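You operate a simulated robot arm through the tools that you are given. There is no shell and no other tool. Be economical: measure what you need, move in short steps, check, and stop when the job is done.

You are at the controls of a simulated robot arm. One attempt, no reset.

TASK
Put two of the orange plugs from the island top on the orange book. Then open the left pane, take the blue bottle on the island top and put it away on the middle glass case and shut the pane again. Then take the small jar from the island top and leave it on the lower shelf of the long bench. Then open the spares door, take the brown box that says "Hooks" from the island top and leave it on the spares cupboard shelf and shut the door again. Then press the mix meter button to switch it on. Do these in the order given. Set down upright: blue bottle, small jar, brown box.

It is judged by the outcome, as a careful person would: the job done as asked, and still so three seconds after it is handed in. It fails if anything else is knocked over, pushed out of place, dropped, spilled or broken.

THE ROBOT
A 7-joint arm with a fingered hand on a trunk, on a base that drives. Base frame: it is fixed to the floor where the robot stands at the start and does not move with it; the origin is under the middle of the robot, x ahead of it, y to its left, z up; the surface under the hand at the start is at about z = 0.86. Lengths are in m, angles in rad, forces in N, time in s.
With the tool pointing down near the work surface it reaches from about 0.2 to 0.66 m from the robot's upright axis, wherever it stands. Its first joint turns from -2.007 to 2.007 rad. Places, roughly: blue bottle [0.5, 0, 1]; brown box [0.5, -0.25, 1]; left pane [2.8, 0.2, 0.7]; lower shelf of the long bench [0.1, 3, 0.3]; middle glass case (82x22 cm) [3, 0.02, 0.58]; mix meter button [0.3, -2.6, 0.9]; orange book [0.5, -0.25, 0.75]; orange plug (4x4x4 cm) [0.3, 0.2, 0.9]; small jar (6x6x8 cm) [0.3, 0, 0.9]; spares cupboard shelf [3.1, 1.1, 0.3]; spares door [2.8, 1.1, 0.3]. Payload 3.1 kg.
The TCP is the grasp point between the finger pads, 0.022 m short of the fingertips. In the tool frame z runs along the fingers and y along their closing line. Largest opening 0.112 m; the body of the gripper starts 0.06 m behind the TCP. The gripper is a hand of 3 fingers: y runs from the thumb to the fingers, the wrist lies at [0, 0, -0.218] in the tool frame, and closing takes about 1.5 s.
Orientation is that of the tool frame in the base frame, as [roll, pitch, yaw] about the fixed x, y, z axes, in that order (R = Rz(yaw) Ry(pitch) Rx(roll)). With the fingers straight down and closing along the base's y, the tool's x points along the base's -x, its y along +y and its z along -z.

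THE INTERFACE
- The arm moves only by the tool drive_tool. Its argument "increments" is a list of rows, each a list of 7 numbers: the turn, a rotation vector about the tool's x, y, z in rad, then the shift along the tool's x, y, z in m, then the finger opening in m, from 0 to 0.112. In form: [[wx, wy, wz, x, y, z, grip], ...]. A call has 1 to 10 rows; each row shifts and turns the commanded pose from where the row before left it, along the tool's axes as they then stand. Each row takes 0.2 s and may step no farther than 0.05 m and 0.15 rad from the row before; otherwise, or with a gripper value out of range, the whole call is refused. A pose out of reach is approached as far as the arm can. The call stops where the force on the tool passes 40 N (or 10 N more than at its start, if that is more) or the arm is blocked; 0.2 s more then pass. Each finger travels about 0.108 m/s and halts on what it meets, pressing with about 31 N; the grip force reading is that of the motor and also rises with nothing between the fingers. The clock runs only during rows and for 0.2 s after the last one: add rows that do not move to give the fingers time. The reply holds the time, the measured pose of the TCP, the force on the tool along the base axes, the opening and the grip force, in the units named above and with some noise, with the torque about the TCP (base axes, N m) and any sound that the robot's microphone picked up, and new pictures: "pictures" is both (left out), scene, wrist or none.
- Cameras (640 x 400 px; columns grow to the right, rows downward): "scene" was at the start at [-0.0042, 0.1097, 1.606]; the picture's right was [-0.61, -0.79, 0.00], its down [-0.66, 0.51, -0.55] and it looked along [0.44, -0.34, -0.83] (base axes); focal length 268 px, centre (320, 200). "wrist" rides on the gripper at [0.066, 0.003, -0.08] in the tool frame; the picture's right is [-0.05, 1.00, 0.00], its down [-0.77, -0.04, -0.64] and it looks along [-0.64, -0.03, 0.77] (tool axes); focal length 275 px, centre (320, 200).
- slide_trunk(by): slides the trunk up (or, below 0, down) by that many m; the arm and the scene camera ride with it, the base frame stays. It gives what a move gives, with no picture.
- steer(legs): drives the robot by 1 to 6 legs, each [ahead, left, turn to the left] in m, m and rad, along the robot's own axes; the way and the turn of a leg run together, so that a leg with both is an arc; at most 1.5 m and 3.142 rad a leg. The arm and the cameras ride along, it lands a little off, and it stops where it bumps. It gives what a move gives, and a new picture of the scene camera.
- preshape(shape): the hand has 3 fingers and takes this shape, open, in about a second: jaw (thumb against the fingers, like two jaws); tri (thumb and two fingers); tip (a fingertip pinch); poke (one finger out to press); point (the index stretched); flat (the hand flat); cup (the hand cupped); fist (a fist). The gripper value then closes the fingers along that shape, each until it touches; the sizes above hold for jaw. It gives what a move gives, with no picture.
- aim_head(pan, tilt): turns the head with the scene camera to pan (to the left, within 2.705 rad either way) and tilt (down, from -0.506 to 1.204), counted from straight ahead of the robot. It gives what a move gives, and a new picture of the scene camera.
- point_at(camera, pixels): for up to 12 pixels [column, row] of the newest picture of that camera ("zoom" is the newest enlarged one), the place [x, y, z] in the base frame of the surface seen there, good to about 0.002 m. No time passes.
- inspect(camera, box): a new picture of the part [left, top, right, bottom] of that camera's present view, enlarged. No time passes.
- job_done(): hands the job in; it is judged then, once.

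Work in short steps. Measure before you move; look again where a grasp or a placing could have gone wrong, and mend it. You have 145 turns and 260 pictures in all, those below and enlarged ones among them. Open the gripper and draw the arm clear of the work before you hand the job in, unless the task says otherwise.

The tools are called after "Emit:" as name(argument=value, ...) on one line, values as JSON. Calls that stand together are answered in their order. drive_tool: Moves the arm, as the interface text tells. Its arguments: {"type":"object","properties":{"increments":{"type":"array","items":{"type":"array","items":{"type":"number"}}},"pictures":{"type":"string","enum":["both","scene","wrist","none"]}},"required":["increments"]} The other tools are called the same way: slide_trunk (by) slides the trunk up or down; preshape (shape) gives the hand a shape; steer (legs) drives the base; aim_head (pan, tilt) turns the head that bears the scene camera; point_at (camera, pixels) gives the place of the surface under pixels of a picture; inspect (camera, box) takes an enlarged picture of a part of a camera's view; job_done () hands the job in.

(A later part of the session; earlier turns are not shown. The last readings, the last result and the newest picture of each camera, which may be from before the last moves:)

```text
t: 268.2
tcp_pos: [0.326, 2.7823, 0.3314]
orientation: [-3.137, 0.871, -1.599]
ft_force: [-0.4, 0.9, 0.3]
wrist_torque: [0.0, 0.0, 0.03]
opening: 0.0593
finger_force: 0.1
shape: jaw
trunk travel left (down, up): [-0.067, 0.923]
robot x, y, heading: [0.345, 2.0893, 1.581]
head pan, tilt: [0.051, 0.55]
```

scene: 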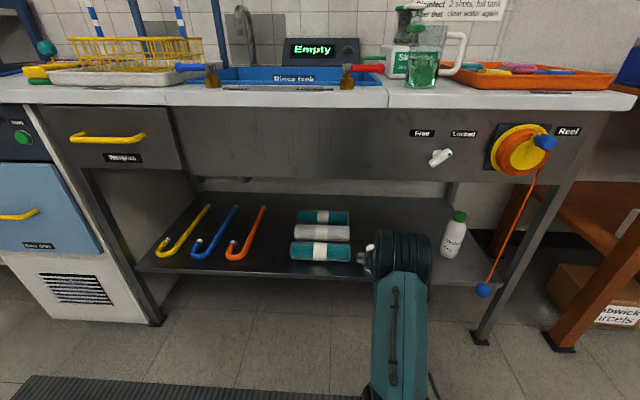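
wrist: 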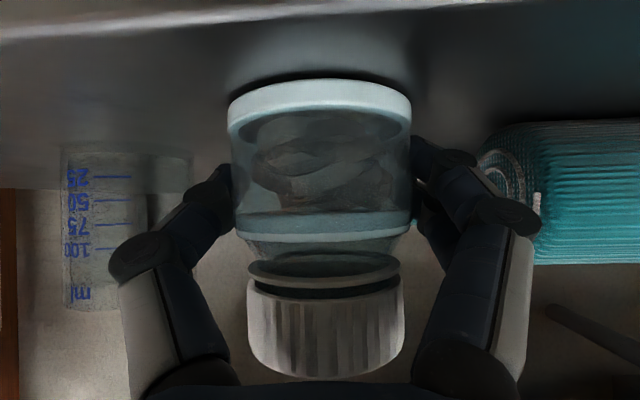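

Released; open slightly more and back straight out and up a little.

Emit:
drive_tool(increments=[[0, 0, 0, 0, 0, 0, 0.066], [0, 0, 0, 0, 0, 0, 0.07], [0, 0, 0, 0.0129, 0, -0.0153, 0.07], [0, 0, 0, 0.0193, 0, -0.023, 0.07], [0, 0, 0, 0.0225, 0, -0.0268, 0.07], [0, 0, 0, 0.0225, 0, -0.0268, 0.07], [0, 0, 0, 0.0225, 0, -0.0268, 0.07]])

Emit:
inspect(camera="scene", box=[260, 170, 460, 295])

```text
t: 269.8
tcp_pos: [0.3201, 2.6264, 0.333]
orientation: [-3.137, 0.87, -1.598]
ft_force: [0.4, -1.0, -0.6]
wrist_torque: [0.0, -0.03, -0.02]
opening: 0.0698
finger_force: 0.0
shape: jaw
trunk travel left (down, up): [-0.067, 0.923]
robot x, y, heading: [0.3441, 2.0855, 1.578]
head pan, tilt: [0.051, 0.55]
```

scene: 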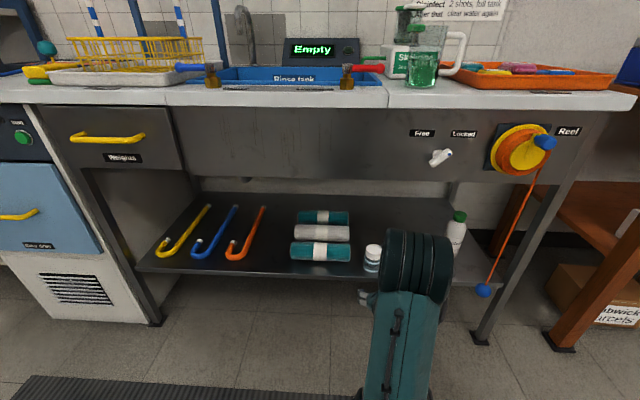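
wrist: 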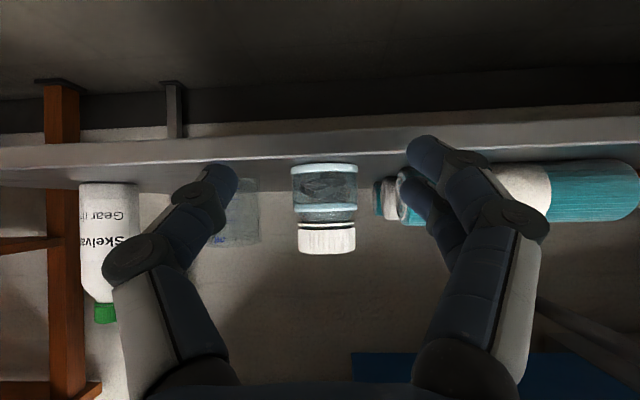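

```text
3.20 times, centred on (360, 232) of scene
```

zoom: 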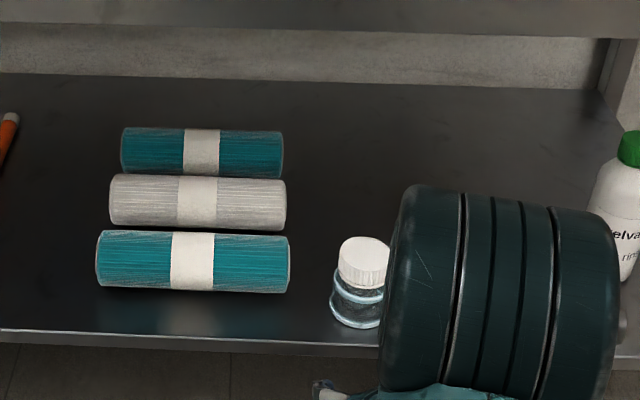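

Jar stands upright. Now to the spares door: back off, raise the trunk, go right and turn to face the cabinets.

Emit:
steer(legs=[[-0.2, 0, 0]])

Emit:
slide_trunk(by=0.35)

Emit:
steer(legs=[[0, -1.2, 0], [0, 0, -1.571], [0.1, -0.5, 0]])

Emit:
aim_head(pan=0.0, tilt=0.5)

```text
t: 271.4
tcp_pos: [0.3215, 2.4205, 0.3332]
orientation: [-3.136, 0.872, -1.597]
ft_force: [-0.5, -1.3, -0.6]
wrist_torque: [0.0, -0.03, 0.0]
opening: 0.0697
finger_force: 0.1
shape: jaw
trunk travel left (down, up): [-0.067, 0.923]
robot x, y, heading: [0.347, 1.884, 1.58]
head pan, tilt: [0.051, 0.55]
```

scene: 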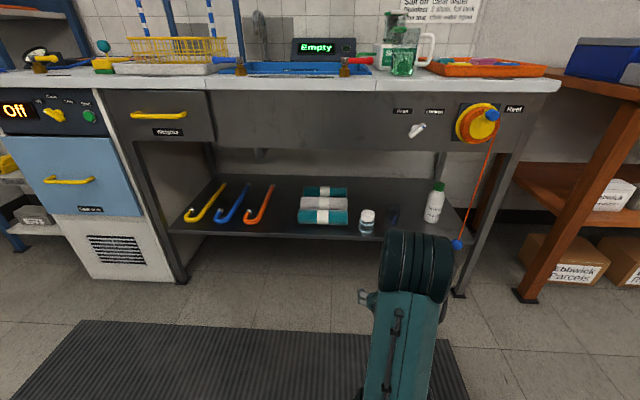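

```text
t: 274.9
tcp_pos: [0.321, 2.4219, 0.6825]
orientation: [-3.137, 0.872, -1.599]
ft_force: [0.4, -0.6, -0.6]
wrist_torque: [0.02, 0.0, 0.02]
opening: 0.0694
finger_force: 0.1
shape: jaw
trunk travel left (down, up): [-0.417, 0.573]
robot x, y, heading: [0.3454, 1.8862, 1.579]
head pan, tilt: [0.051, 0.55]
```

```text
t: 287.4
tcp_pos: [2.1224, 1.3451, 0.6822]
orientation: [-3.138, 0.872, 3.037]
ft_force: [0.4, 0.4, -0.3]
wrist_torque: [0.03, -0.02, 0.0]
opening: 0.0698
finger_force: 0.0
shape: jaw
trunk travel left (down, up): [-0.417, 0.573]
robot x, y, heading: [1.5794, 1.3589, -0.068]
head pan, tilt: [0.051, 0.55]
```

scene: 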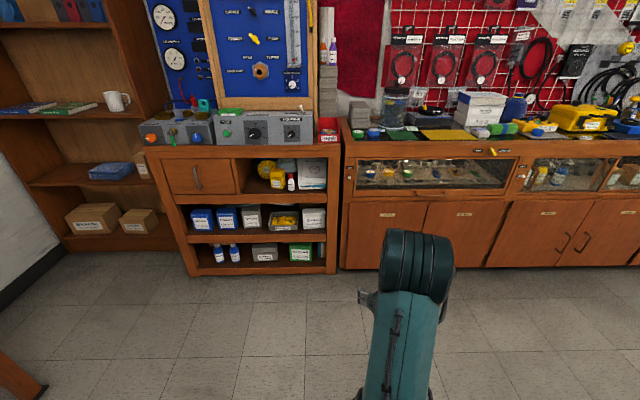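

```text
t: 288.0
tcp_pos: [2.122, 1.3452, 0.6831]
orientation: [-3.137, 0.872, 3.037]
ft_force: [-0.5, 0.5, -0.2]
wrist_torque: [0.02, 0.02, 0.01]
opening: 0.0697
finger_force: 0.1
shape: jaw
trunk travel left (down, up): [-0.417, 0.573]
robot x, y, heading: [1.5839, 1.3591, -0.064]
head pan, tilt: [0.0, 0.499]
```

scene: 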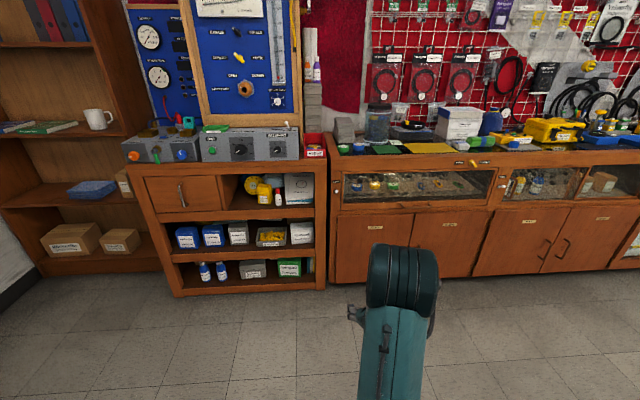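

Straighten heading and move right ~0.3 for a view of the Spares door.

Emit:
steer(legs=[[0, 0, 0.066], [0.25, -0.55, 0]])

Emit:
aim_head(pan=0.3, tilt=0.6)

Emit:
inspect(camera="scene", box=[180, 130, 400, 290])

```text
t: 291.9
tcp_pos: [2.3722, 0.8279, 0.6828]
orientation: [-3.137, 0.871, 3.093]
ft_force: [-0.7, 0.2, -0.1]
wrist_torque: [0.0, -0.05, -0.01]
opening: 0.0697
finger_force: 0.2
shape: jaw
trunk travel left (down, up): [-0.417, 0.573]
robot x, y, heading: [1.8343, 0.8148, -0.015]
head pan, tilt: [0.0, 0.499]
```

scene: 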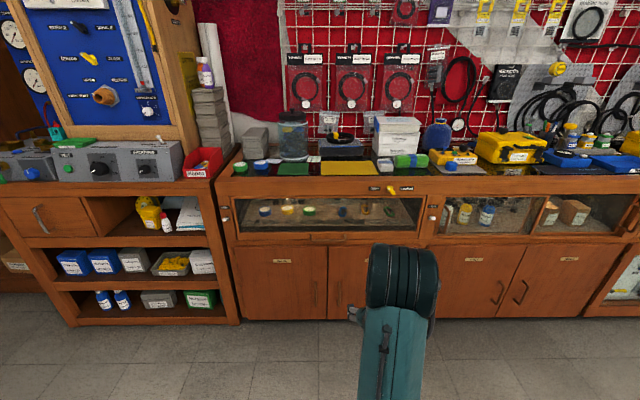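

```text
t: 292.7
tcp_pos: [2.3733, 0.8275, 0.6838]
orientation: [-3.136, 0.87, 3.094]
ft_force: [0.5, 0.1, 0.3]
wrist_torque: [-0.01, 0.01, -0.04]
opening: 0.0695
finger_force: 0.1
shape: jaw
trunk travel left (down, up): [-0.417, 0.573]
robot x, y, heading: [1.8332, 0.8092, -0.015]
head pan, tilt: [0.3, 0.6]
```

scene: 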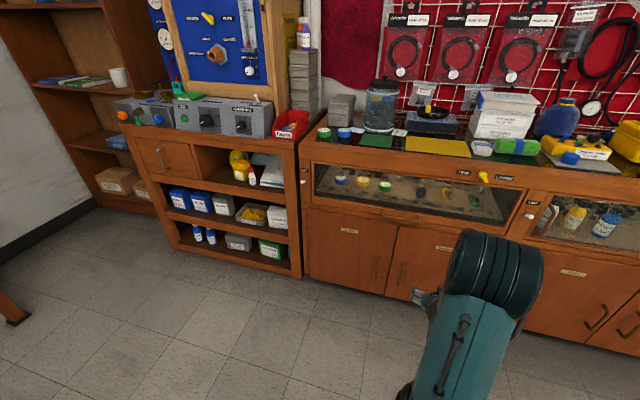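

```text
2.50 times, centred on (290, 210) of scene
```

zoom: 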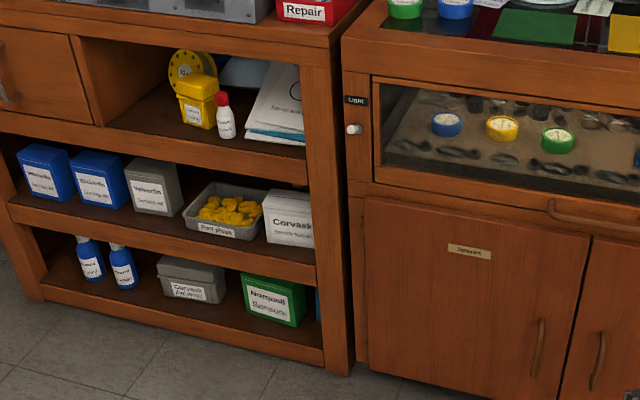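

Emit:
inspect(camera="scene", box=[300, 200, 420, 305])

Emit:
point_at(camera="scene", pixels=[[376, 265], [377, 260], [376, 275], [308, 210], [308, 275], [397, 228], [386, 290], [350, 240], [398, 275], [345, 284], [303, 290]])

```text
3.81 times, centred on (360, 252) of scene
```

zoom: 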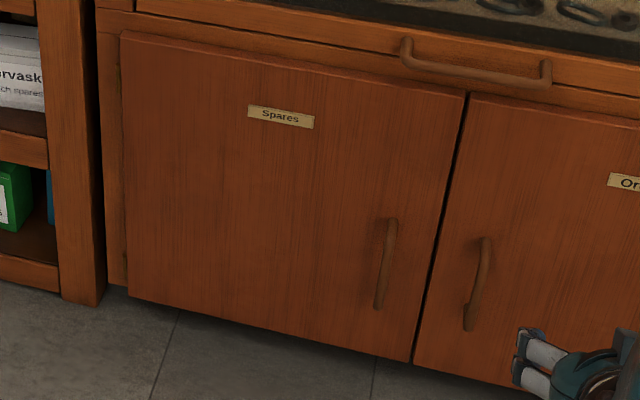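

```text
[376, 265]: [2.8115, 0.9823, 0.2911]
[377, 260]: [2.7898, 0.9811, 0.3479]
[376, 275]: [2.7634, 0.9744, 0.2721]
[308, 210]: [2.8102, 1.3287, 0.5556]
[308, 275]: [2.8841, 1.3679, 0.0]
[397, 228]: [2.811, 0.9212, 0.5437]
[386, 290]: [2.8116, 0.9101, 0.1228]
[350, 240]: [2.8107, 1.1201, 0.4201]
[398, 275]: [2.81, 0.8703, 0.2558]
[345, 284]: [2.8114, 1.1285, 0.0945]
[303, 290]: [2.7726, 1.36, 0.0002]
```

Spares door: y 0.915–1.33, handle bar at (2.765,0.977), z≈0.25–0.37, hinge left. Lower the trunk, drive to 2.1, flatten hand to 20° slant.

Emit:
slide_trunk(by=-0.365)

Emit:
steer(legs=[[0.26, 0, 0.015]])

Emit:
drive_tool(increments=[[0, -0.11, 0, 0, 0.03, 0, 0.04], [0, -0.11, 0, 0, 0.04, 0, 0.04], [0, -0.11, 0, 0, 0.04, 0, 0.04], [0, 0, 0, 0, 0.03, 0, 0.04]])

```text
t: 296.2
tcp_pos: [2.3724, 0.8266, 0.3186]
orientation: [-3.136, 0.87, 3.095]
ft_force: [0.6, 0.9, 0.8]
wrist_torque: [-0.01, 0.01, 0.0]
opening: 0.0694
finger_force: 0.1
shape: jaw
trunk travel left (down, up): [-0.052, 0.938]
robot x, y, heading: [1.8361, 0.8123, -0.01]
head pan, tilt: [0.3, 0.6]
```

```text
t: 298.0
tcp_pos: [2.6237, 0.8262, 0.3184]
orientation: [-3.136, 0.87, 3.098]
ft_force: [-0.9, 0.3, 1.2]
wrist_torque: [-0.02, 0.0, 0.01]
opening: 0.0694
finger_force: 0.0
shape: jaw
trunk travel left (down, up): [-0.052, 0.938]
robot x, y, heading: [2.0818, 0.8119, -0.013]
head pan, tilt: [0.3, 0.6]
```

scene: 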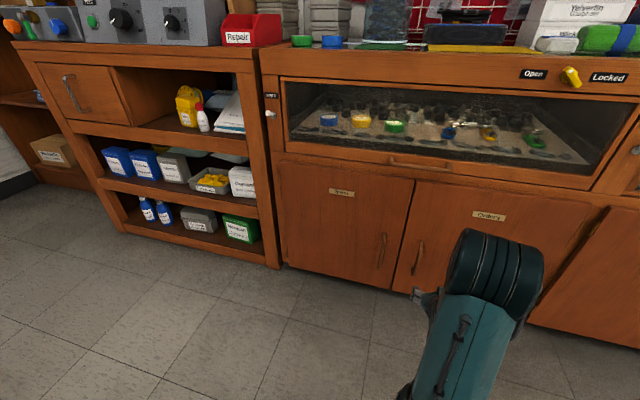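

```text
t: 299.0
tcp_pos: [2.6305, 0.9659, 0.3158]
orientation: [-3.134, 1.202, 3.103]
ft_force: [0.5, 0.5, 0.3]
wrist_torque: [0.01, 0.03, 0.03]
opening: 0.0405
finger_force: 0.1
shape: jaw
trunk travel left (down, up): [-0.052, 0.938]
robot x, y, heading: [2.0881, 0.8117, -0.009]
head pan, tilt: [0.3, 0.6]
```

scene: 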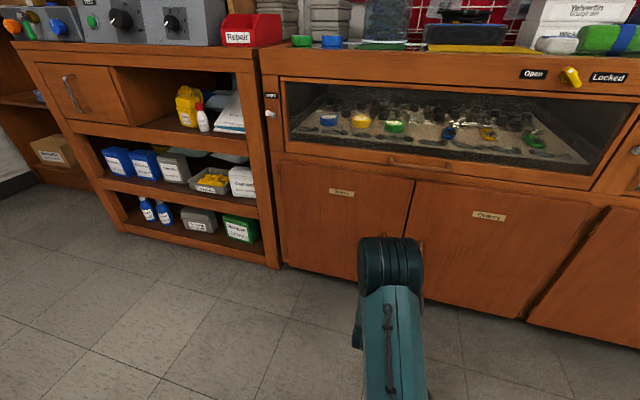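
wrist: 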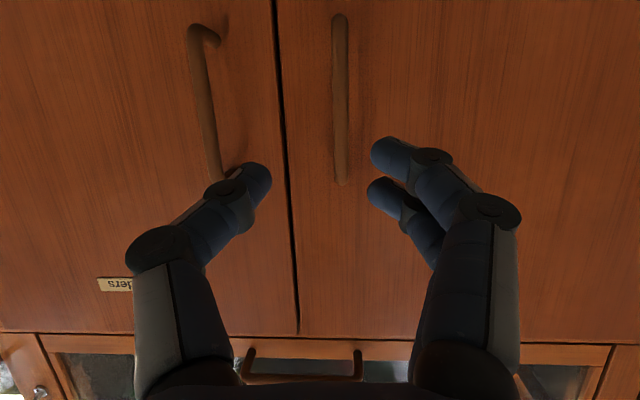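

Emit:
point_at(camera="wrist", pixels=[[340, 25], [340, 60], [341, 100], [341, 140], [341, 175], [280, 100]])

```text
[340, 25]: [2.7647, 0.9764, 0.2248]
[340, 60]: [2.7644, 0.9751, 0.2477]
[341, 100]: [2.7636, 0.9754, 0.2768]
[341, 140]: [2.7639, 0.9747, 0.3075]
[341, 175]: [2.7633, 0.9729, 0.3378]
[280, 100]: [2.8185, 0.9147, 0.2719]
```

Bar at x 2.764, y 0.975, z 0.22–0.345. Advance onto it at z≈0.285 and close.

Emit:
drive_tool(increments=[[0, 0, 0, -0.006, 0.0038, 0.0363, 0.04], [0, 0, 0, -0.006, 0.0038, 0.0363, 0.04], [0, 0, 0, -0.006, 0.0038, 0.0363, 0.04], [0, 0, 0, -0.006, 0.0038, 0.0363, 0.04], [0, 0, 0, 0, 0, 0, 0.04], [0, 0, 0, 0, 0, 0, 0.0], [0, 0, 0, 0, 0, 0, 0.0], [0, 0, 0, 0, 0, 0, 0.0]])

```text
t: 300.8
tcp_pos: [2.7722, 0.9753, 0.2877]
orientation: [-3.134, 1.202, 3.104]
ft_force: [0.7, -0.1, 0.3]
wrist_torque: [-0.01, -0.02, 0.01]
opening: 0.0
finger_force: 31.5
shape: jaw
trunk travel left (down, up): [-0.052, 0.938]
robot x, y, heading: [2.0857, 0.8076, -0.007]
head pan, tilt: [0.3, 0.6]
```

scene: 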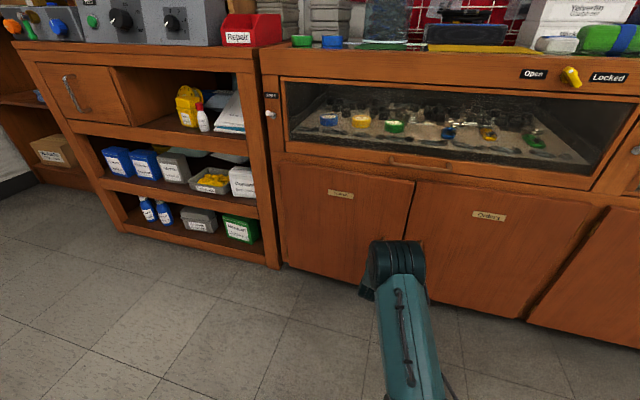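
wrist: 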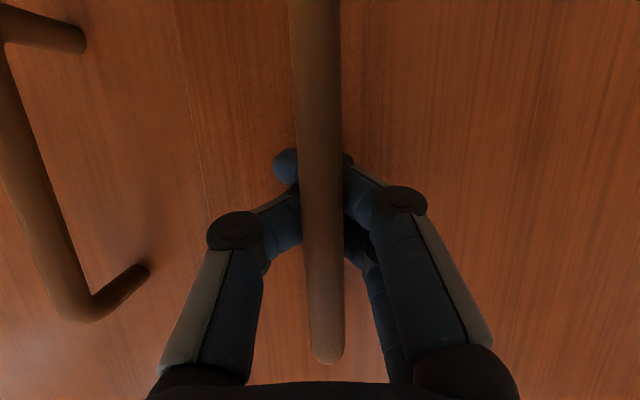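

The fingers hook behind the bar. Pull the door along its arc, turning the hand half with it.

Emit:
drive_tool(increments=[[0.0466, 0, 0.0181, 0.0129, 0.0043, -0.0333, 0.0], [0.0466, 0, 0.0181, 0.0129, 0.0059, -0.0331, 0.0], [0.0466, 0, 0.0181, 0.0127, 0.0079, -0.0328, 0.0], [0.0466, 0, 0.0181, 0.0126, 0.0096, -0.0323, 0.0]])

```text
t: 301.8
tcp_pos: [2.6362, 1.023, 0.2867]
orientation: [-3.135, 1.203, 2.9]
ft_force: [2.3, 3.7, -1.4]
wrist_torque: [0.0, -0.04, -0.04]
opening: 0.0
finger_force: 30.7
shape: jaw
trunk travel left (down, up): [-0.052, 0.938]
robot x, y, heading: [2.0847, 0.8117, -0.009]
head pan, tilt: [0.3, 0.6]
```

scene: 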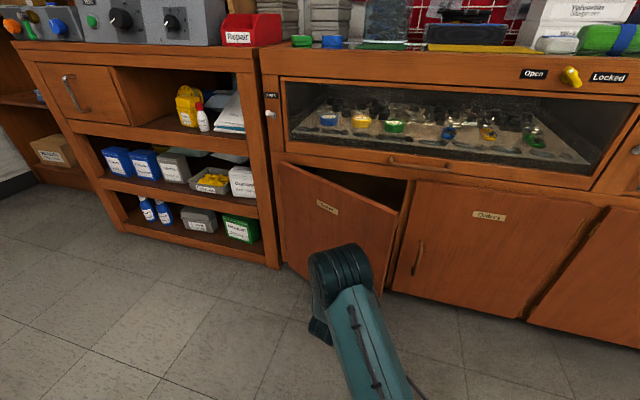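
wrist: 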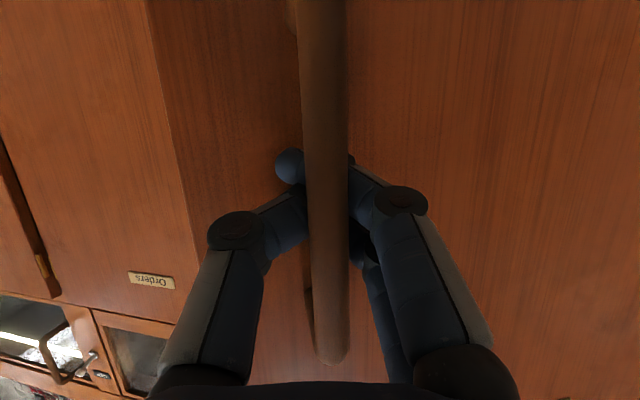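

Door follows nicely. Continue the arc to ~1.1 rad.

Emit:
drive_tool(increments=[[0.0466, 0, 0.0181, 0.0123, 0.011, -0.0318, 0.0], [0.0466, 0, 0.0181, 0.0122, 0.0129, -0.0314, 0.0], [0.0466, 0, 0.0181, 0.0119, 0.0145, -0.0308, 0.0], [0.0466, 0, 0.0181, 0.0117, 0.0161, -0.03, 0.0], [0.0466, 0, 0.0181, 0.0113, 0.0177, -0.0292, 0.0], [0.0466, 0, 0.0181, 0.011, 0.0192, -0.0284, 0.0], [0.0466, 0, 0.0181, 0.0106, 0.0208, -0.0273, 0.0]])

```text
t: 303.4
tcp_pos: [2.4804, 1.2053, 0.2878]
orientation: [-3.127, 1.199, 2.557]
ft_force: [17.6, 6.8, -15.1]
wrist_torque: [-0.2, -0.07, -0.52]
opening: 0.0001
finger_force: 30.9
shape: jaw
trunk travel left (down, up): [-0.052, 0.938]
robot x, y, heading: [2.087, 0.8125, -0.009]
head pan, tilt: [0.3, 0.6]
```

scene: 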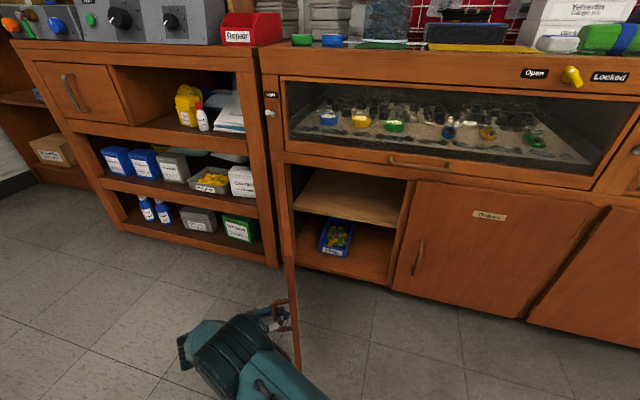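
wrist: 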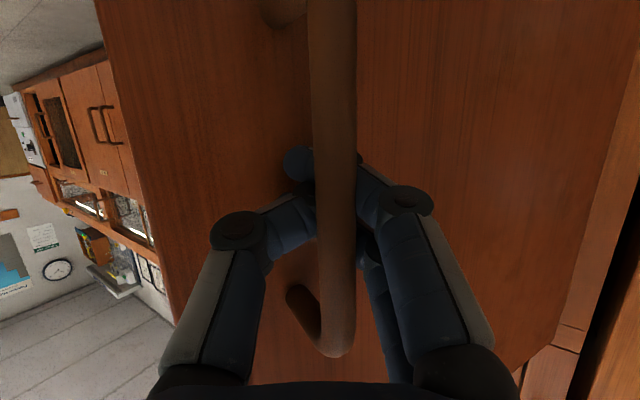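

Door is ~65° open, shelf visible inside. Relax, release and back off, then look.

Emit:
drive_tool(increments=[[0, 0, 0, -0.002, 0, 0.005, 0.0], [0, 0, 0, 0, 0, 0, 0.03], [0, 0, 0, 0, 0, 0, 0.045], [0, 0, 0, 0.009, 0, -0.0233, 0.045], [0, 0, 0, 0.0145, 0, -0.0372, 0.045], [0, 0, 0, 0.0145, 0, -0.0372, 0.045]])

Emit:
point_at(camera="scene", pixels=[[350, 195], [300, 205], [340, 215], [345, 260], [293, 200], [296, 350], [290, 180], [385, 220], [345, 180], [310, 185], [335, 240]])

Emit:
inspect(camera="scene", box=[260, 150, 440, 290])

```text
t: 304.8
tcp_pos: [2.3943, 1.2646, 0.2878]
orientation: [-3.135, 1.203, 2.551]
ft_force: [0.9, 0.5, -0.2]
wrist_torque: [-0.01, -0.01, 0.0]
opening: 0.0445
finger_force: 0.1
shape: jaw
trunk travel left (down, up): [-0.052, 0.938]
robot x, y, heading: [2.0847, 0.8124, -0.008]
head pan, tilt: [0.3, 0.6]
```

scene: 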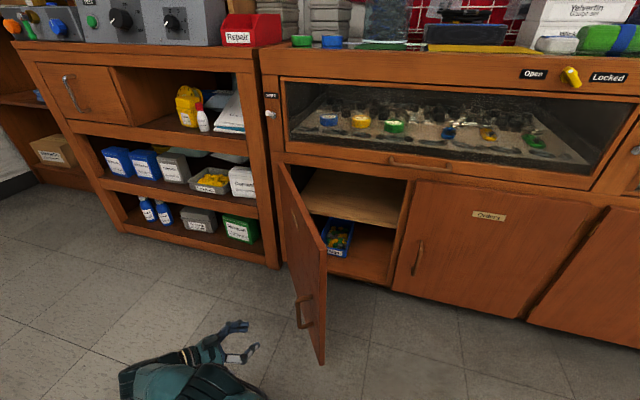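
wrist: 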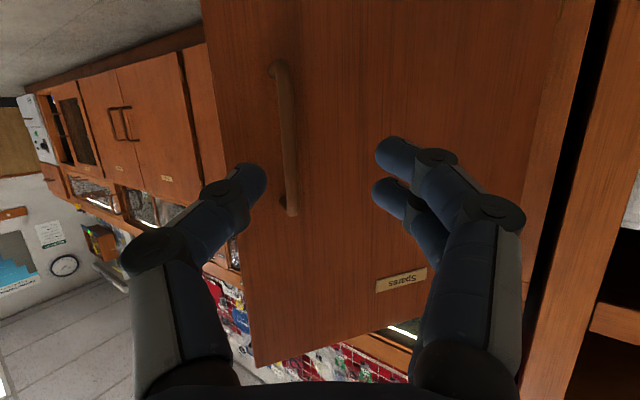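

```text
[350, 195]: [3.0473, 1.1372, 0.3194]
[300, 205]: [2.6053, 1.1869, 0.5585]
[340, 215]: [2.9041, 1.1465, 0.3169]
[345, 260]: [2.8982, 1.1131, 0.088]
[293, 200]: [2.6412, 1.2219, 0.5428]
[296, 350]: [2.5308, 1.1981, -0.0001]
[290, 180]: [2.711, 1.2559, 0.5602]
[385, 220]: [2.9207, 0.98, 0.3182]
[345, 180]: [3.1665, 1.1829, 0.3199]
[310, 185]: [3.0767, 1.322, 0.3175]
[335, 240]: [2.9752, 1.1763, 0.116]
```

```text
2.86 times, centred on (350, 220) of scene
```

zoom: 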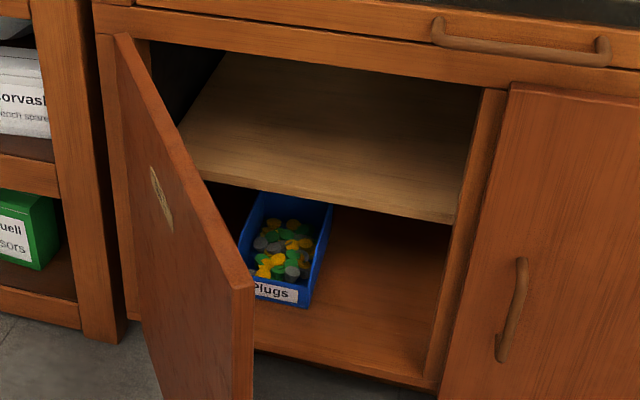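

Shelf is at z 0.318 (y 0.92–1.33, from x≈2.89), but the door is only ~57° open. I bring the hand around the door's edge to push it wider from inside.

Emit:
drive_tool(increments=[[0, 0, 0, 0.0181, 0, -0.0466, 0.03], [-0.14, 0, -0.054, -0.008, -0.0332, 0.0207, 0.02], [-0.14, 0, -0.054, -0.0062, -0.0362, 0.0159, 0.02], [-0.14, 0, -0.054, -0.0041, -0.0383, 0.0107, 0.02], [-0.14, 0, -0.054, -0.002, -0.0396, 0.0052, 0.02], [0, 0, 0, 0, -0.045, 0, 0.02], [0, 0, 0, 0, -0.045, 0, 0.02], [0, 0, 0, 0, -0.045, 0, 0.02], [0, 0, 0, 0, -0.045, 0, 0.02]])

```text
t: 306.5
tcp_pos: [2.358, 1.0217, 0.2906]
orientation: [3.033, 1.215, 2.999]
ft_force: [1.3, 1.3, 8.1]
wrist_torque: [0.1, 0.83, -0.18]
opening: 0.0205
finger_force: 0.1
shape: jaw
out of reach, approached as far as the arm can: row 1
trunk travel left (down, up): [-0.052, 0.938]
robot x, y, heading: [2.0848, 0.8079, -0.009]
head pan, tilt: [0.3, 0.6]
stopped in row 8: the force on the tool passed its limit at 170 N (the readings are from after the stop); the commanded pose is now the measured one
```

scene: 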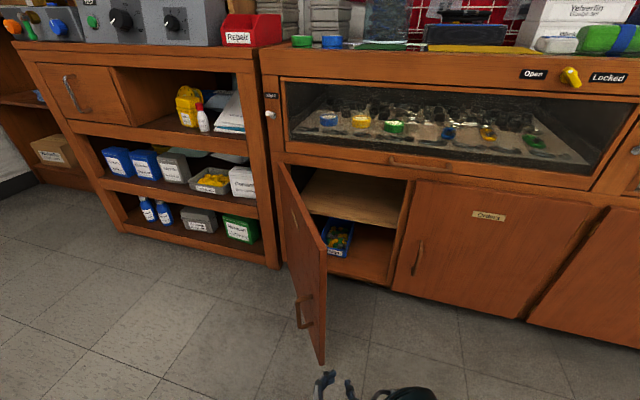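
wrist: 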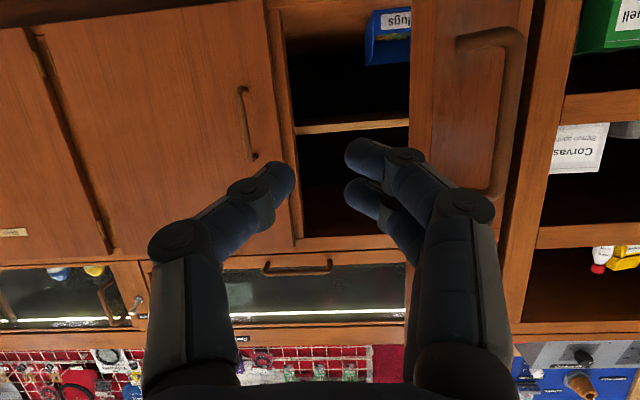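

The arm met the robot's own body (tucked too close). Move forward and right, away from the body, in a gentle diagonal.

Emit:
drive_tool(increments=[[0, 0, 0, -0.0109, -0.01, 0.028, 0.02], [0, 0, 0, -0.0109, -0.02, 0.028, 0.02], [0, 0, 0, -0.0109, -0.025, 0.028, 0.02]])

```text
t: 307.3
tcp_pos: [2.4061, 1.0396, 0.2723]
orientation: [2.638, 1.083, 2.654]
ft_force: [-0.5, -0.5, 0.2]
wrist_torque: [-0.03, 0.0, -0.01]
opening: 0.0201
finger_force: 0.0
shape: jaw
trunk travel left (down, up): [-0.052, 0.938]
robot x, y, heading: [2.085, 0.8109, -0.01]
head pan, tilt: [0.3, 0.6]
stopped in row 3: the arm was blocked; the commanded pose is now the measured one
```

scene: 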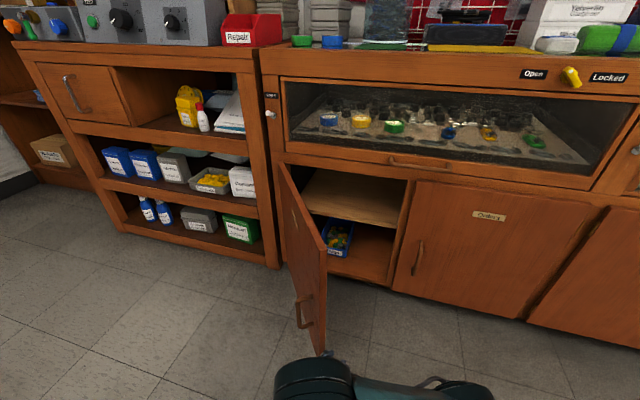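
wrist: 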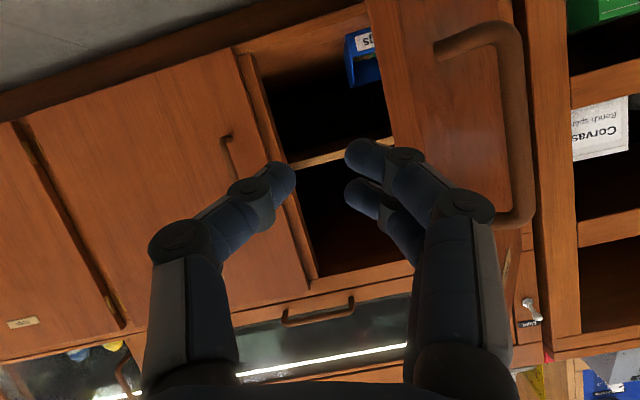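

The arm got awkward. Back the base off 0.3 and raise the trunk for room, then re-form the arm.

Emit:
steer(legs=[[-0.3, 0, 0.01]])

Emit:
slide_trunk(by=0.3)

Emit:
aim_head(pan=0.1, tilt=0.9)

```text
t: 309.3
tcp_pos: [2.1101, 1.0457, 0.2725]
orientation: [2.637, 1.082, 2.674]
ft_force: [-0.2, 0.6, -0.2]
wrist_torque: [-0.04, 0.0, 0.0]
opening: 0.0201
finger_force: 0.2
shape: jaw
trunk travel left (down, up): [-0.052, 0.938]
robot x, y, heading: [1.7951, 0.8086, 0.01]
head pan, tilt: [0.3, 0.6]
```

scene: 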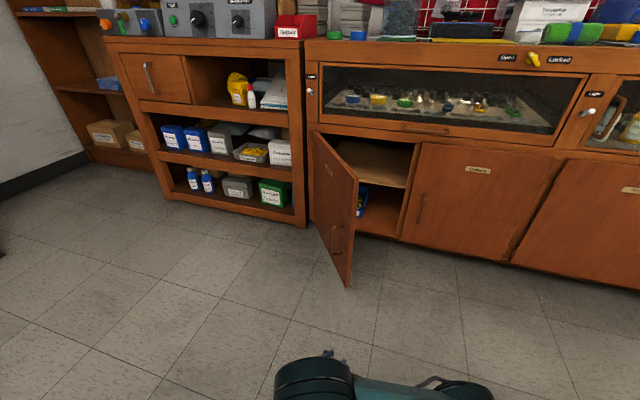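

```text
t: 312.3
tcp_pos: [2.1096, 1.0454, 0.5718]
orientation: [2.64, 1.083, 2.675]
ft_force: [-0.8, 0.4, -0.6]
wrist_torque: [-0.02, -0.04, 0.0]
opening: 0.0199
finger_force: 0.1
shape: jaw
trunk travel left (down, up): [-0.352, 0.638]
robot x, y, heading: [1.795, 0.8083, 0.015]
head pan, tilt: [0.3, 0.6]
```

```text
t: 313.1
tcp_pos: [2.1109, 1.0448, 0.5722]
orientation: [2.638, 1.084, 2.674]
ft_force: [0.3, 0.0, -0.7]
wrist_torque: [0.01, 0.0, -0.02]
opening: 0.02
finger_force: 0.0
shape: jaw
trunk travel left (down, up): [-0.352, 0.638]
robot x, y, heading: [1.7933, 0.8094, 0.011]
head pan, tilt: [0.099, 0.901]
```

scene: 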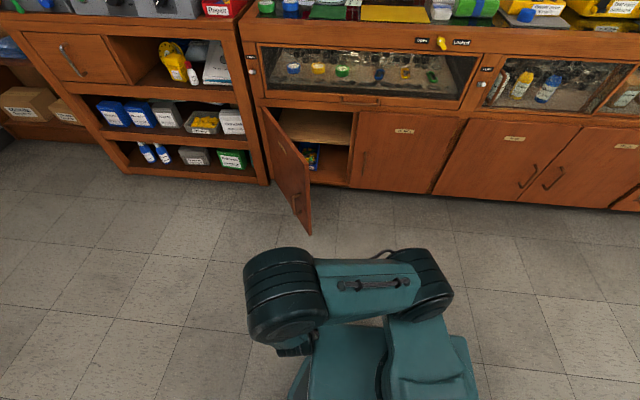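

The hand itself is fine but the elbow is swung out. Extend forward and right to let the arm re-form, levelling the roll.

Emit:
drive_tool(increments=[[0, 0, -0.125, -0.0125, 0, 0.027, 0.03], [0, 0, -0.125, -0.0125, 0, 0.027, 0.03], [0, 0, 0, -0.0164, -0.02, 0.0363, 0.03], [0, 0, 0, -0.0164, -0.02, 0.0363, 0.03], [0, 0, 0, -0.0164, -0.02, 0.0363, 0.03], [0, 0, 0, -0.0164, -0.02, 0.0363, 0.03], [0, 0, 0, -0.0164, -0.02, 0.0363, 0.03], [0, 0, 0, -0.0164, -0.02, 0.0363, 0.03]], pictures="scene")

```text
t: 314.9
tcp_pos: [2.4204, 0.9474, 0.5761]
orientation: [-3.138, 1.148, -3.048]
ft_force: [0.6, -0.3, -0.2]
wrist_torque: [0.0, 0.0, 0.02]
opening: 0.0297
finger_force: 0.0
shape: jaw
trunk travel left (down, up): [-0.352, 0.638]
robot x, y, heading: [1.7944, 0.8106, 0.004]
head pan, tilt: [0.099, 0.901]
```

scene: 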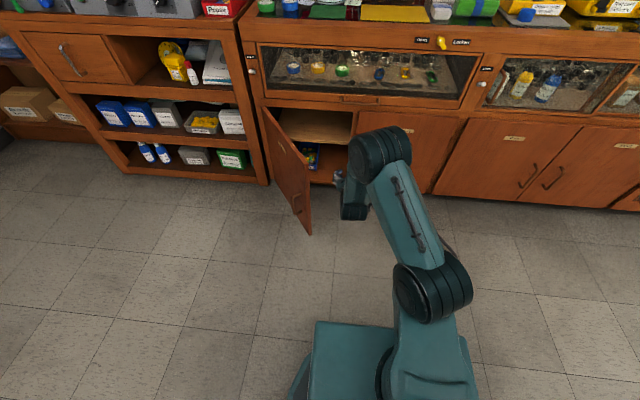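

Arm re-formed. Lower trunk 0.2 and drive forward-left so the hand is inside the door's swing.

Emit:
slide_trunk(by=-0.2)

Emit:
steer(legs=[[0.2, 0.08, 0]])

Emit:
drive_tool(increments=[[0, 0, 0, 0, 0.035, 0, 0.02], [0, 0, 0, 0, 0.035, 0, 0.02]])

```text
t: 317.1
tcp_pos: [2.4204, 0.9491, 0.3752]
orientation: [-3.141, 1.149, -3.054]
ft_force: [-0.4, -0.3, 0.2]
wrist_torque: [0.0, 0.02, 0.01]
opening: 0.0294
finger_force: 0.0
shape: jaw
trunk travel left (down, up): [-0.152, 0.838]
robot x, y, heading: [1.7944, 0.812, 0.01]
head pan, tilt: [0.099, 0.901]
```

```text
t: 318.7
tcp_pos: [2.6192, 1.035, 0.3763]
orientation: [-3.141, 1.148, -3.05]
ft_force: [-0.4, -0.3, 1.6]
wrist_torque: [-0.03, 0.01, 0.01]
opening: 0.0299
finger_force: 0.0
shape: jaw
trunk travel left (down, up): [-0.152, 0.838]
robot x, y, heading: [1.9911, 0.895, 0.015]
head pan, tilt: [0.099, 0.901]
```

scene: 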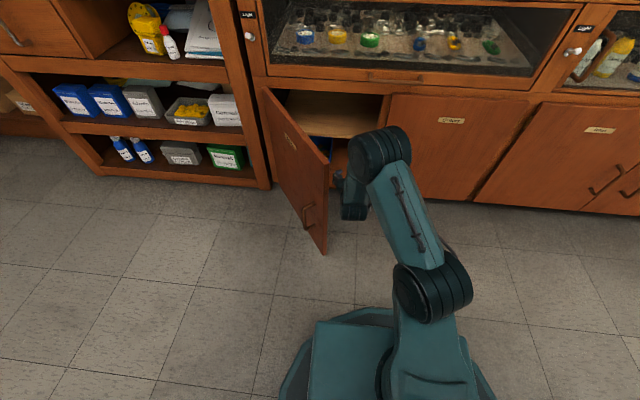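

```text
t: 319.3
tcp_pos: [2.61, 1.1058, 0.3719]
orientation: [3.141, 1.147, -3.052]
ft_force: [-1.1, -0.8, -0.5]
wrist_torque: [-0.03, 0.01, 0.04]
opening: 0.0202
finger_force: 0.1
shape: jaw
trunk travel left (down, up): [-0.152, 0.838]
robot x, y, heading: [1.9917, 0.8945, 0.012]
head pan, tilt: [0.099, 0.901]
```

scene: 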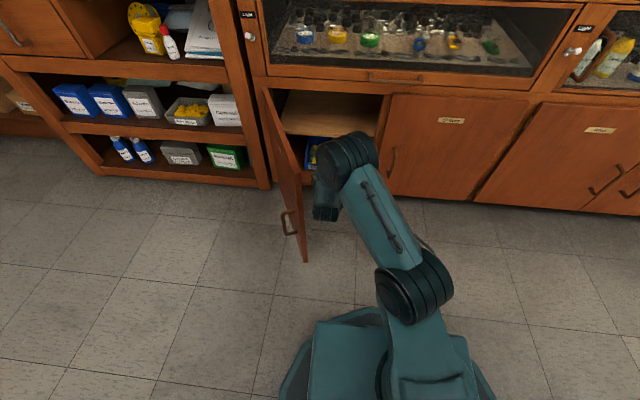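
wrist: 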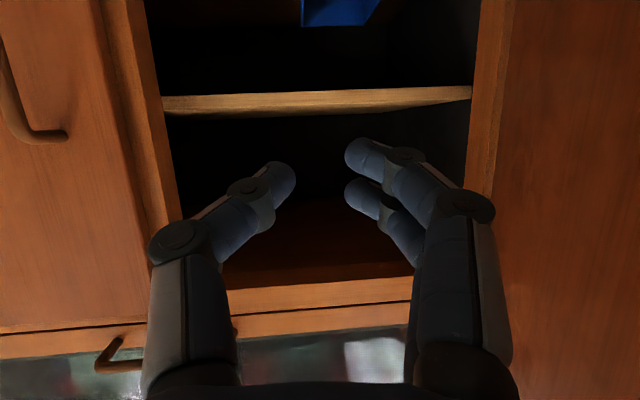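

The door is being pushed. Continue left 0.15.

Emit:
drive_tool(increments=[[0, 0, 0, 0, 0.035, 0, 0.02], [0, 0, 0, 0, 0.035, 0, 0.02], [0, 0, 0, 0, 0.035, 0, 0.02], [0, 0, 0, 0, 0.035, 0, 0.02], [0, 0, 0, 0, 0.02, 0, 0.02]], pictures="scene")

```text
t: 320.5
tcp_pos: [2.5935, 1.2642, 0.3756]
orientation: [-3.141, 1.147, -3.05]
ft_force: [-0.1, 0.2, -0.1]
wrist_torque: [0.0, -0.02, 0.02]
opening: 0.0197
finger_force: 0.2
shape: jaw
trunk travel left (down, up): [-0.152, 0.838]
robot x, y, heading: [1.9957, 0.8928, 0.016]
head pan, tilt: [0.099, 0.901]
```

scene: 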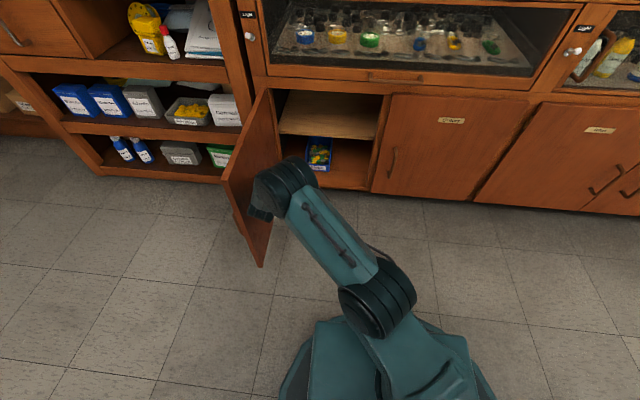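

Door now ~95° open. Move the hand right and clear, raise the trunk, and drive to the island's near side for the Hooks box.

Emit:
drive_tool(increments=[[0, 0, 0, 0, -0.04, 0, 0.03], [0, 0, 0, 0, -0.045, 0, 0.03], [0, 0, 0, 0, -0.045, 0, 0.03], [0, 0, 0, 0, -0.045, 0, 0.03], [0, 0, 0, 0, -0.045, 0, 0.03], [0, 0, 0, 0, -0.045, 0, 0.03], [0, 0, 0, 0, -0.045, 0, 0.03], [0, 0, 0, 0, -0.045, 0, 0.03]], pictures="none")

Emit:
steer(legs=[[-0.45, -0.3, -0.015]])

Emit:
slide_trunk(by=0.4)

Emit:
slide_trunk(by=0.36)

Emit:
inspect(camera="scene", box=[0, 0, 640, 400])

```text
t: 322.3
tcp_pos: [2.6295, 0.9131, 0.3742]
orientation: [-3.139, 1.15, -3.048]
ft_force: [0.4, 0.2, -0.1]
wrist_torque: [-0.01, 0.01, -0.02]
opening: 0.0297
finger_force: 0.0
shape: jaw
trunk travel left (down, up): [-0.152, 0.838]
robot x, y, heading: [1.9932, 0.8935, 0.014]
head pan, tilt: [0.099, 0.901]
```

```text
t: 325.5
tcp_pos: [2.1617, 0.6045, 0.3741]
orientation: [-3.139, 1.148, -3.069]
ft_force: [-0.9, -0.4, 0.4]
wrist_torque: [0.0, -0.02, 0.04]
opening: 0.0297
finger_force: 0.1
shape: jaw
trunk travel left (down, up): [-0.152, 0.838]
robot x, y, heading: [1.5217, 0.5968, -0.002]
head pan, tilt: [0.099, 0.901]
```

scene: 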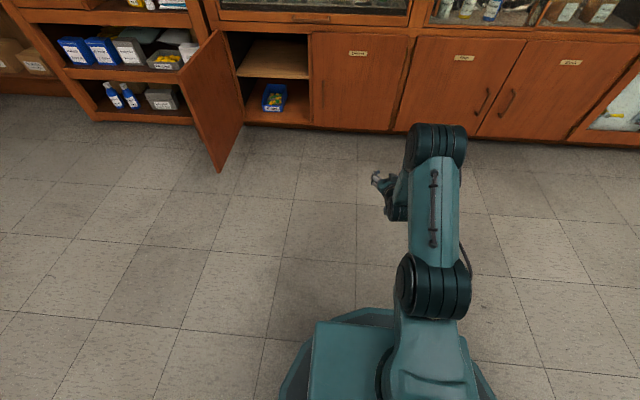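

```text
t: 329.3
tcp_pos: [2.1617, 0.6042, 0.7739]
orientation: [-3.14, 1.148, -3.067]
ft_force: [0.0, -0.5, -0.5]
wrist_torque: [-0.02, 0.0, 0.02]
opening: 0.0299
finger_force: 0.2
shape: jaw
trunk travel left (down, up): [-0.552, 0.438]
robot x, y, heading: [1.5207, 0.6001, 0.001]
head pan, tilt: [0.099, 0.901]
```

```text
t: 332.8
tcp_pos: [2.1617, 0.6032, 1.1342]
orientation: [-3.139, 1.149, -3.067]
ft_force: [0.4, 0.2, 0.8]
wrist_torque: [-0.01, 0.0, 0.01]
opening: 0.0297
finger_force: 0.1
shape: jaw
trunk travel left (down, up): [-0.912, 0.078]
robot x, y, heading: [1.5219, 0.5996, -0.005]
head pan, tilt: [0.099, 0.901]
```

```text
1.00 times, centred on (320, 200) of scene (not enlarged: the box is as wide or as high as the picture)
```

zoom: 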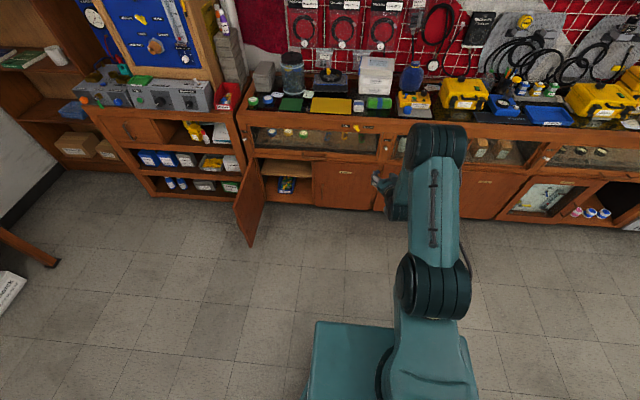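

Drive around the right end to the near side of the island.

Emit:
steer(legs=[[0, -1.2, 0], [0, -1.05, 0], [-1.5, 0, 0], [-0.45, 0, 0], [0, 1.25, 0]])

Emit:
aim_head(pan=0.1, tilt=0.85)

```text
t: 359.2
tcp_pos: [0.2536, -0.3869, 1.1341]
orientation: [-3.14, 1.148, -3.115]
ft_force: [0.7, 0.0, 0.1]
wrist_torque: [0.01, 0.0, -0.01]
opening: 0.0295
finger_force: 0.1
shape: jaw
trunk travel left (down, up): [-0.912, 0.078]
robot x, y, heading: [-0.3828, -0.3626, -0.047]
head pan, tilt: [0.099, 0.901]
```

scene: 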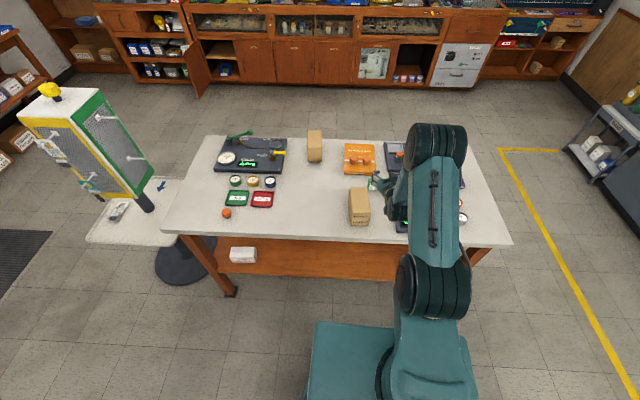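

```text
t: 359.9
tcp_pos: [0.2542, -0.385, 1.1336]
orientation: [-3.141, 1.148, -3.113]
ft_force: [0.5, -0.6, 0.0]
wrist_torque: [0.03, 0.03, 0.02]
opening: 0.0296
finger_force: 0.0
shape: jaw
trunk travel left (down, up): [-0.912, 0.078]
robot x, y, heading: [-0.3853, -0.3605, -0.046]
head pan, tilt: [0.099, 0.85]
```

scene: 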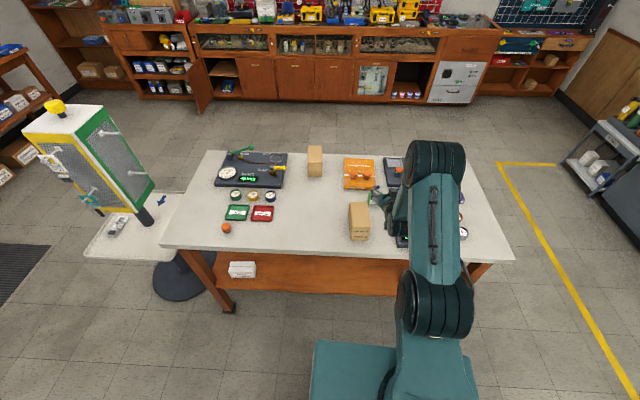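

Measure the Hooks box precisely.

Emit:
inspect(camera="scene", box=[320, 170, 420, 260])

```text
4.44 times, centred on (370, 215) of scene
```

zoom: 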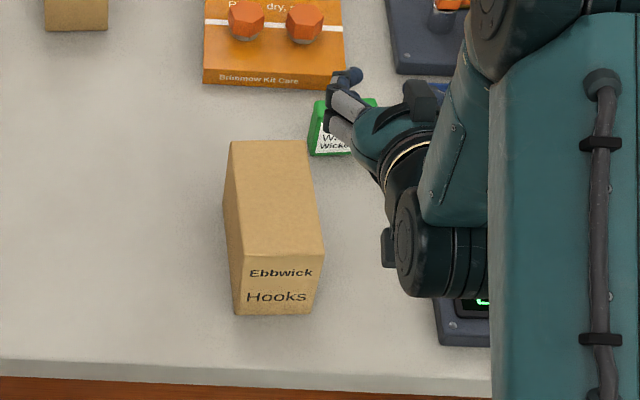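

Emit:
point_at(camera="zoom", pixels=[[234, 145], [306, 145], [244, 253], [319, 250], [238, 308], [309, 308], [280, 200], [226, 215], [330, 150]])

```text
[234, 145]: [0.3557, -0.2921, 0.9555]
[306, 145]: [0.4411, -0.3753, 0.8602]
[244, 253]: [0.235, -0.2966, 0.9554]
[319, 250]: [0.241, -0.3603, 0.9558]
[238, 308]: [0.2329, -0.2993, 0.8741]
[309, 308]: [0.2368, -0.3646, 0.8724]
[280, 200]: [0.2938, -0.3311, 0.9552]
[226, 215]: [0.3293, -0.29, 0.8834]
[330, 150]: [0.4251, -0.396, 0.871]
```

Box: centre (0.297,−0.329), width ≈0.067, near face x 0.234, nearly aligned. Slant a bit more, open to 0.1, and go above TCP target (0.279,−0.329).

Emit:
drive_tool(increments=[[0, 0.13, 0, 0, 0, 0, 0.1], [0, 0, 0, -0.007, 0.0275, 0.0113, 0.1], [0, 0, 0, -0.007, 0.0275, 0.0113, 0.1], [0, 0, 0, 0, 0, 0, 0.1]], pictures="none")

Emit:
slide_trunk(by=-0.12)

Emit:
drive_tool(increments=[[0, 0, 0, 0, 0, 0, 0.1]])

```text
t: 360.9
tcp_pos: [0.279, -0.3295, 1.1345]
orientation: [3.14, 1.019, -3.116]
ft_force: [-0.6, -0.2, -0.3]
wrist_torque: [-0.01, 0.03, -0.01]
opening: 0.0997
finger_force: 0.0
shape: jaw
trunk travel left (down, up): [-0.912, 0.078]
robot x, y, heading: [-0.3842, -0.3628, -0.052]
head pan, tilt: [0.099, 0.85]
```

```text
t: 362.4
tcp_pos: [0.2786, -0.3284, 1.0145]
orientation: [3.141, 1.018, -3.115]
ft_force: [0.4, -0.3, 0.2]
wrist_torque: [0.02, 0.04, 0.0]
opening: 0.1
finger_force: 0.2
shape: jaw
trunk travel left (down, up): [-0.792, 0.198]
robot x, y, heading: [-0.3821, -0.3671, -0.046]
head pan, tilt: [0.099, 0.85]
```

```text
t: 362.8
tcp_pos: [0.2789, -0.3288, 1.0151]
orientation: [-3.141, 1.018, -3.113]
ft_force: [1.3, 1.0, 0.0]
wrist_torque: [-0.04, 0.02, 0.04]
opening: 0.0999
finger_force: 0.1
shape: jaw
trunk travel left (down, up): [-0.792, 0.198]
robot x, y, heading: [-0.3856, -0.3616, -0.049]
head pan, tilt: [0.099, 0.85]
```

scene: 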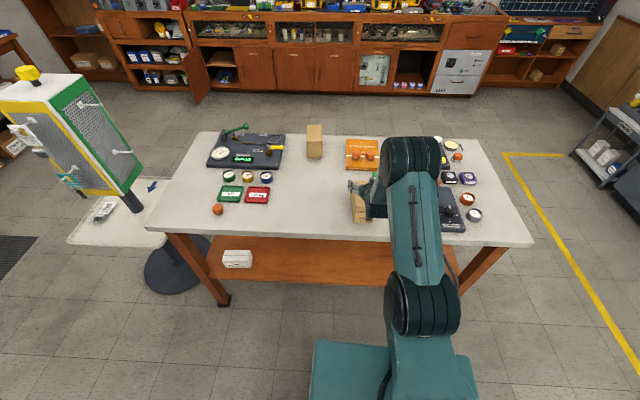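
wrist: 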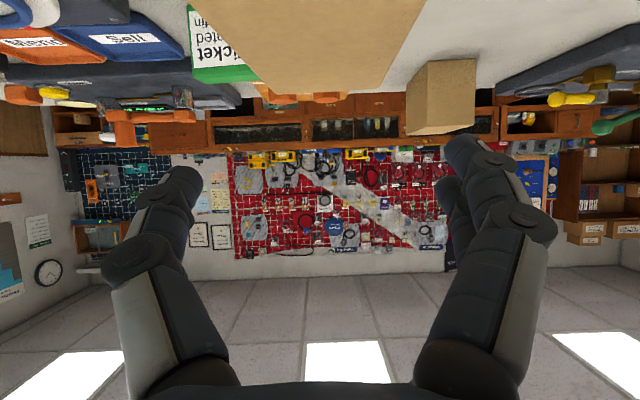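

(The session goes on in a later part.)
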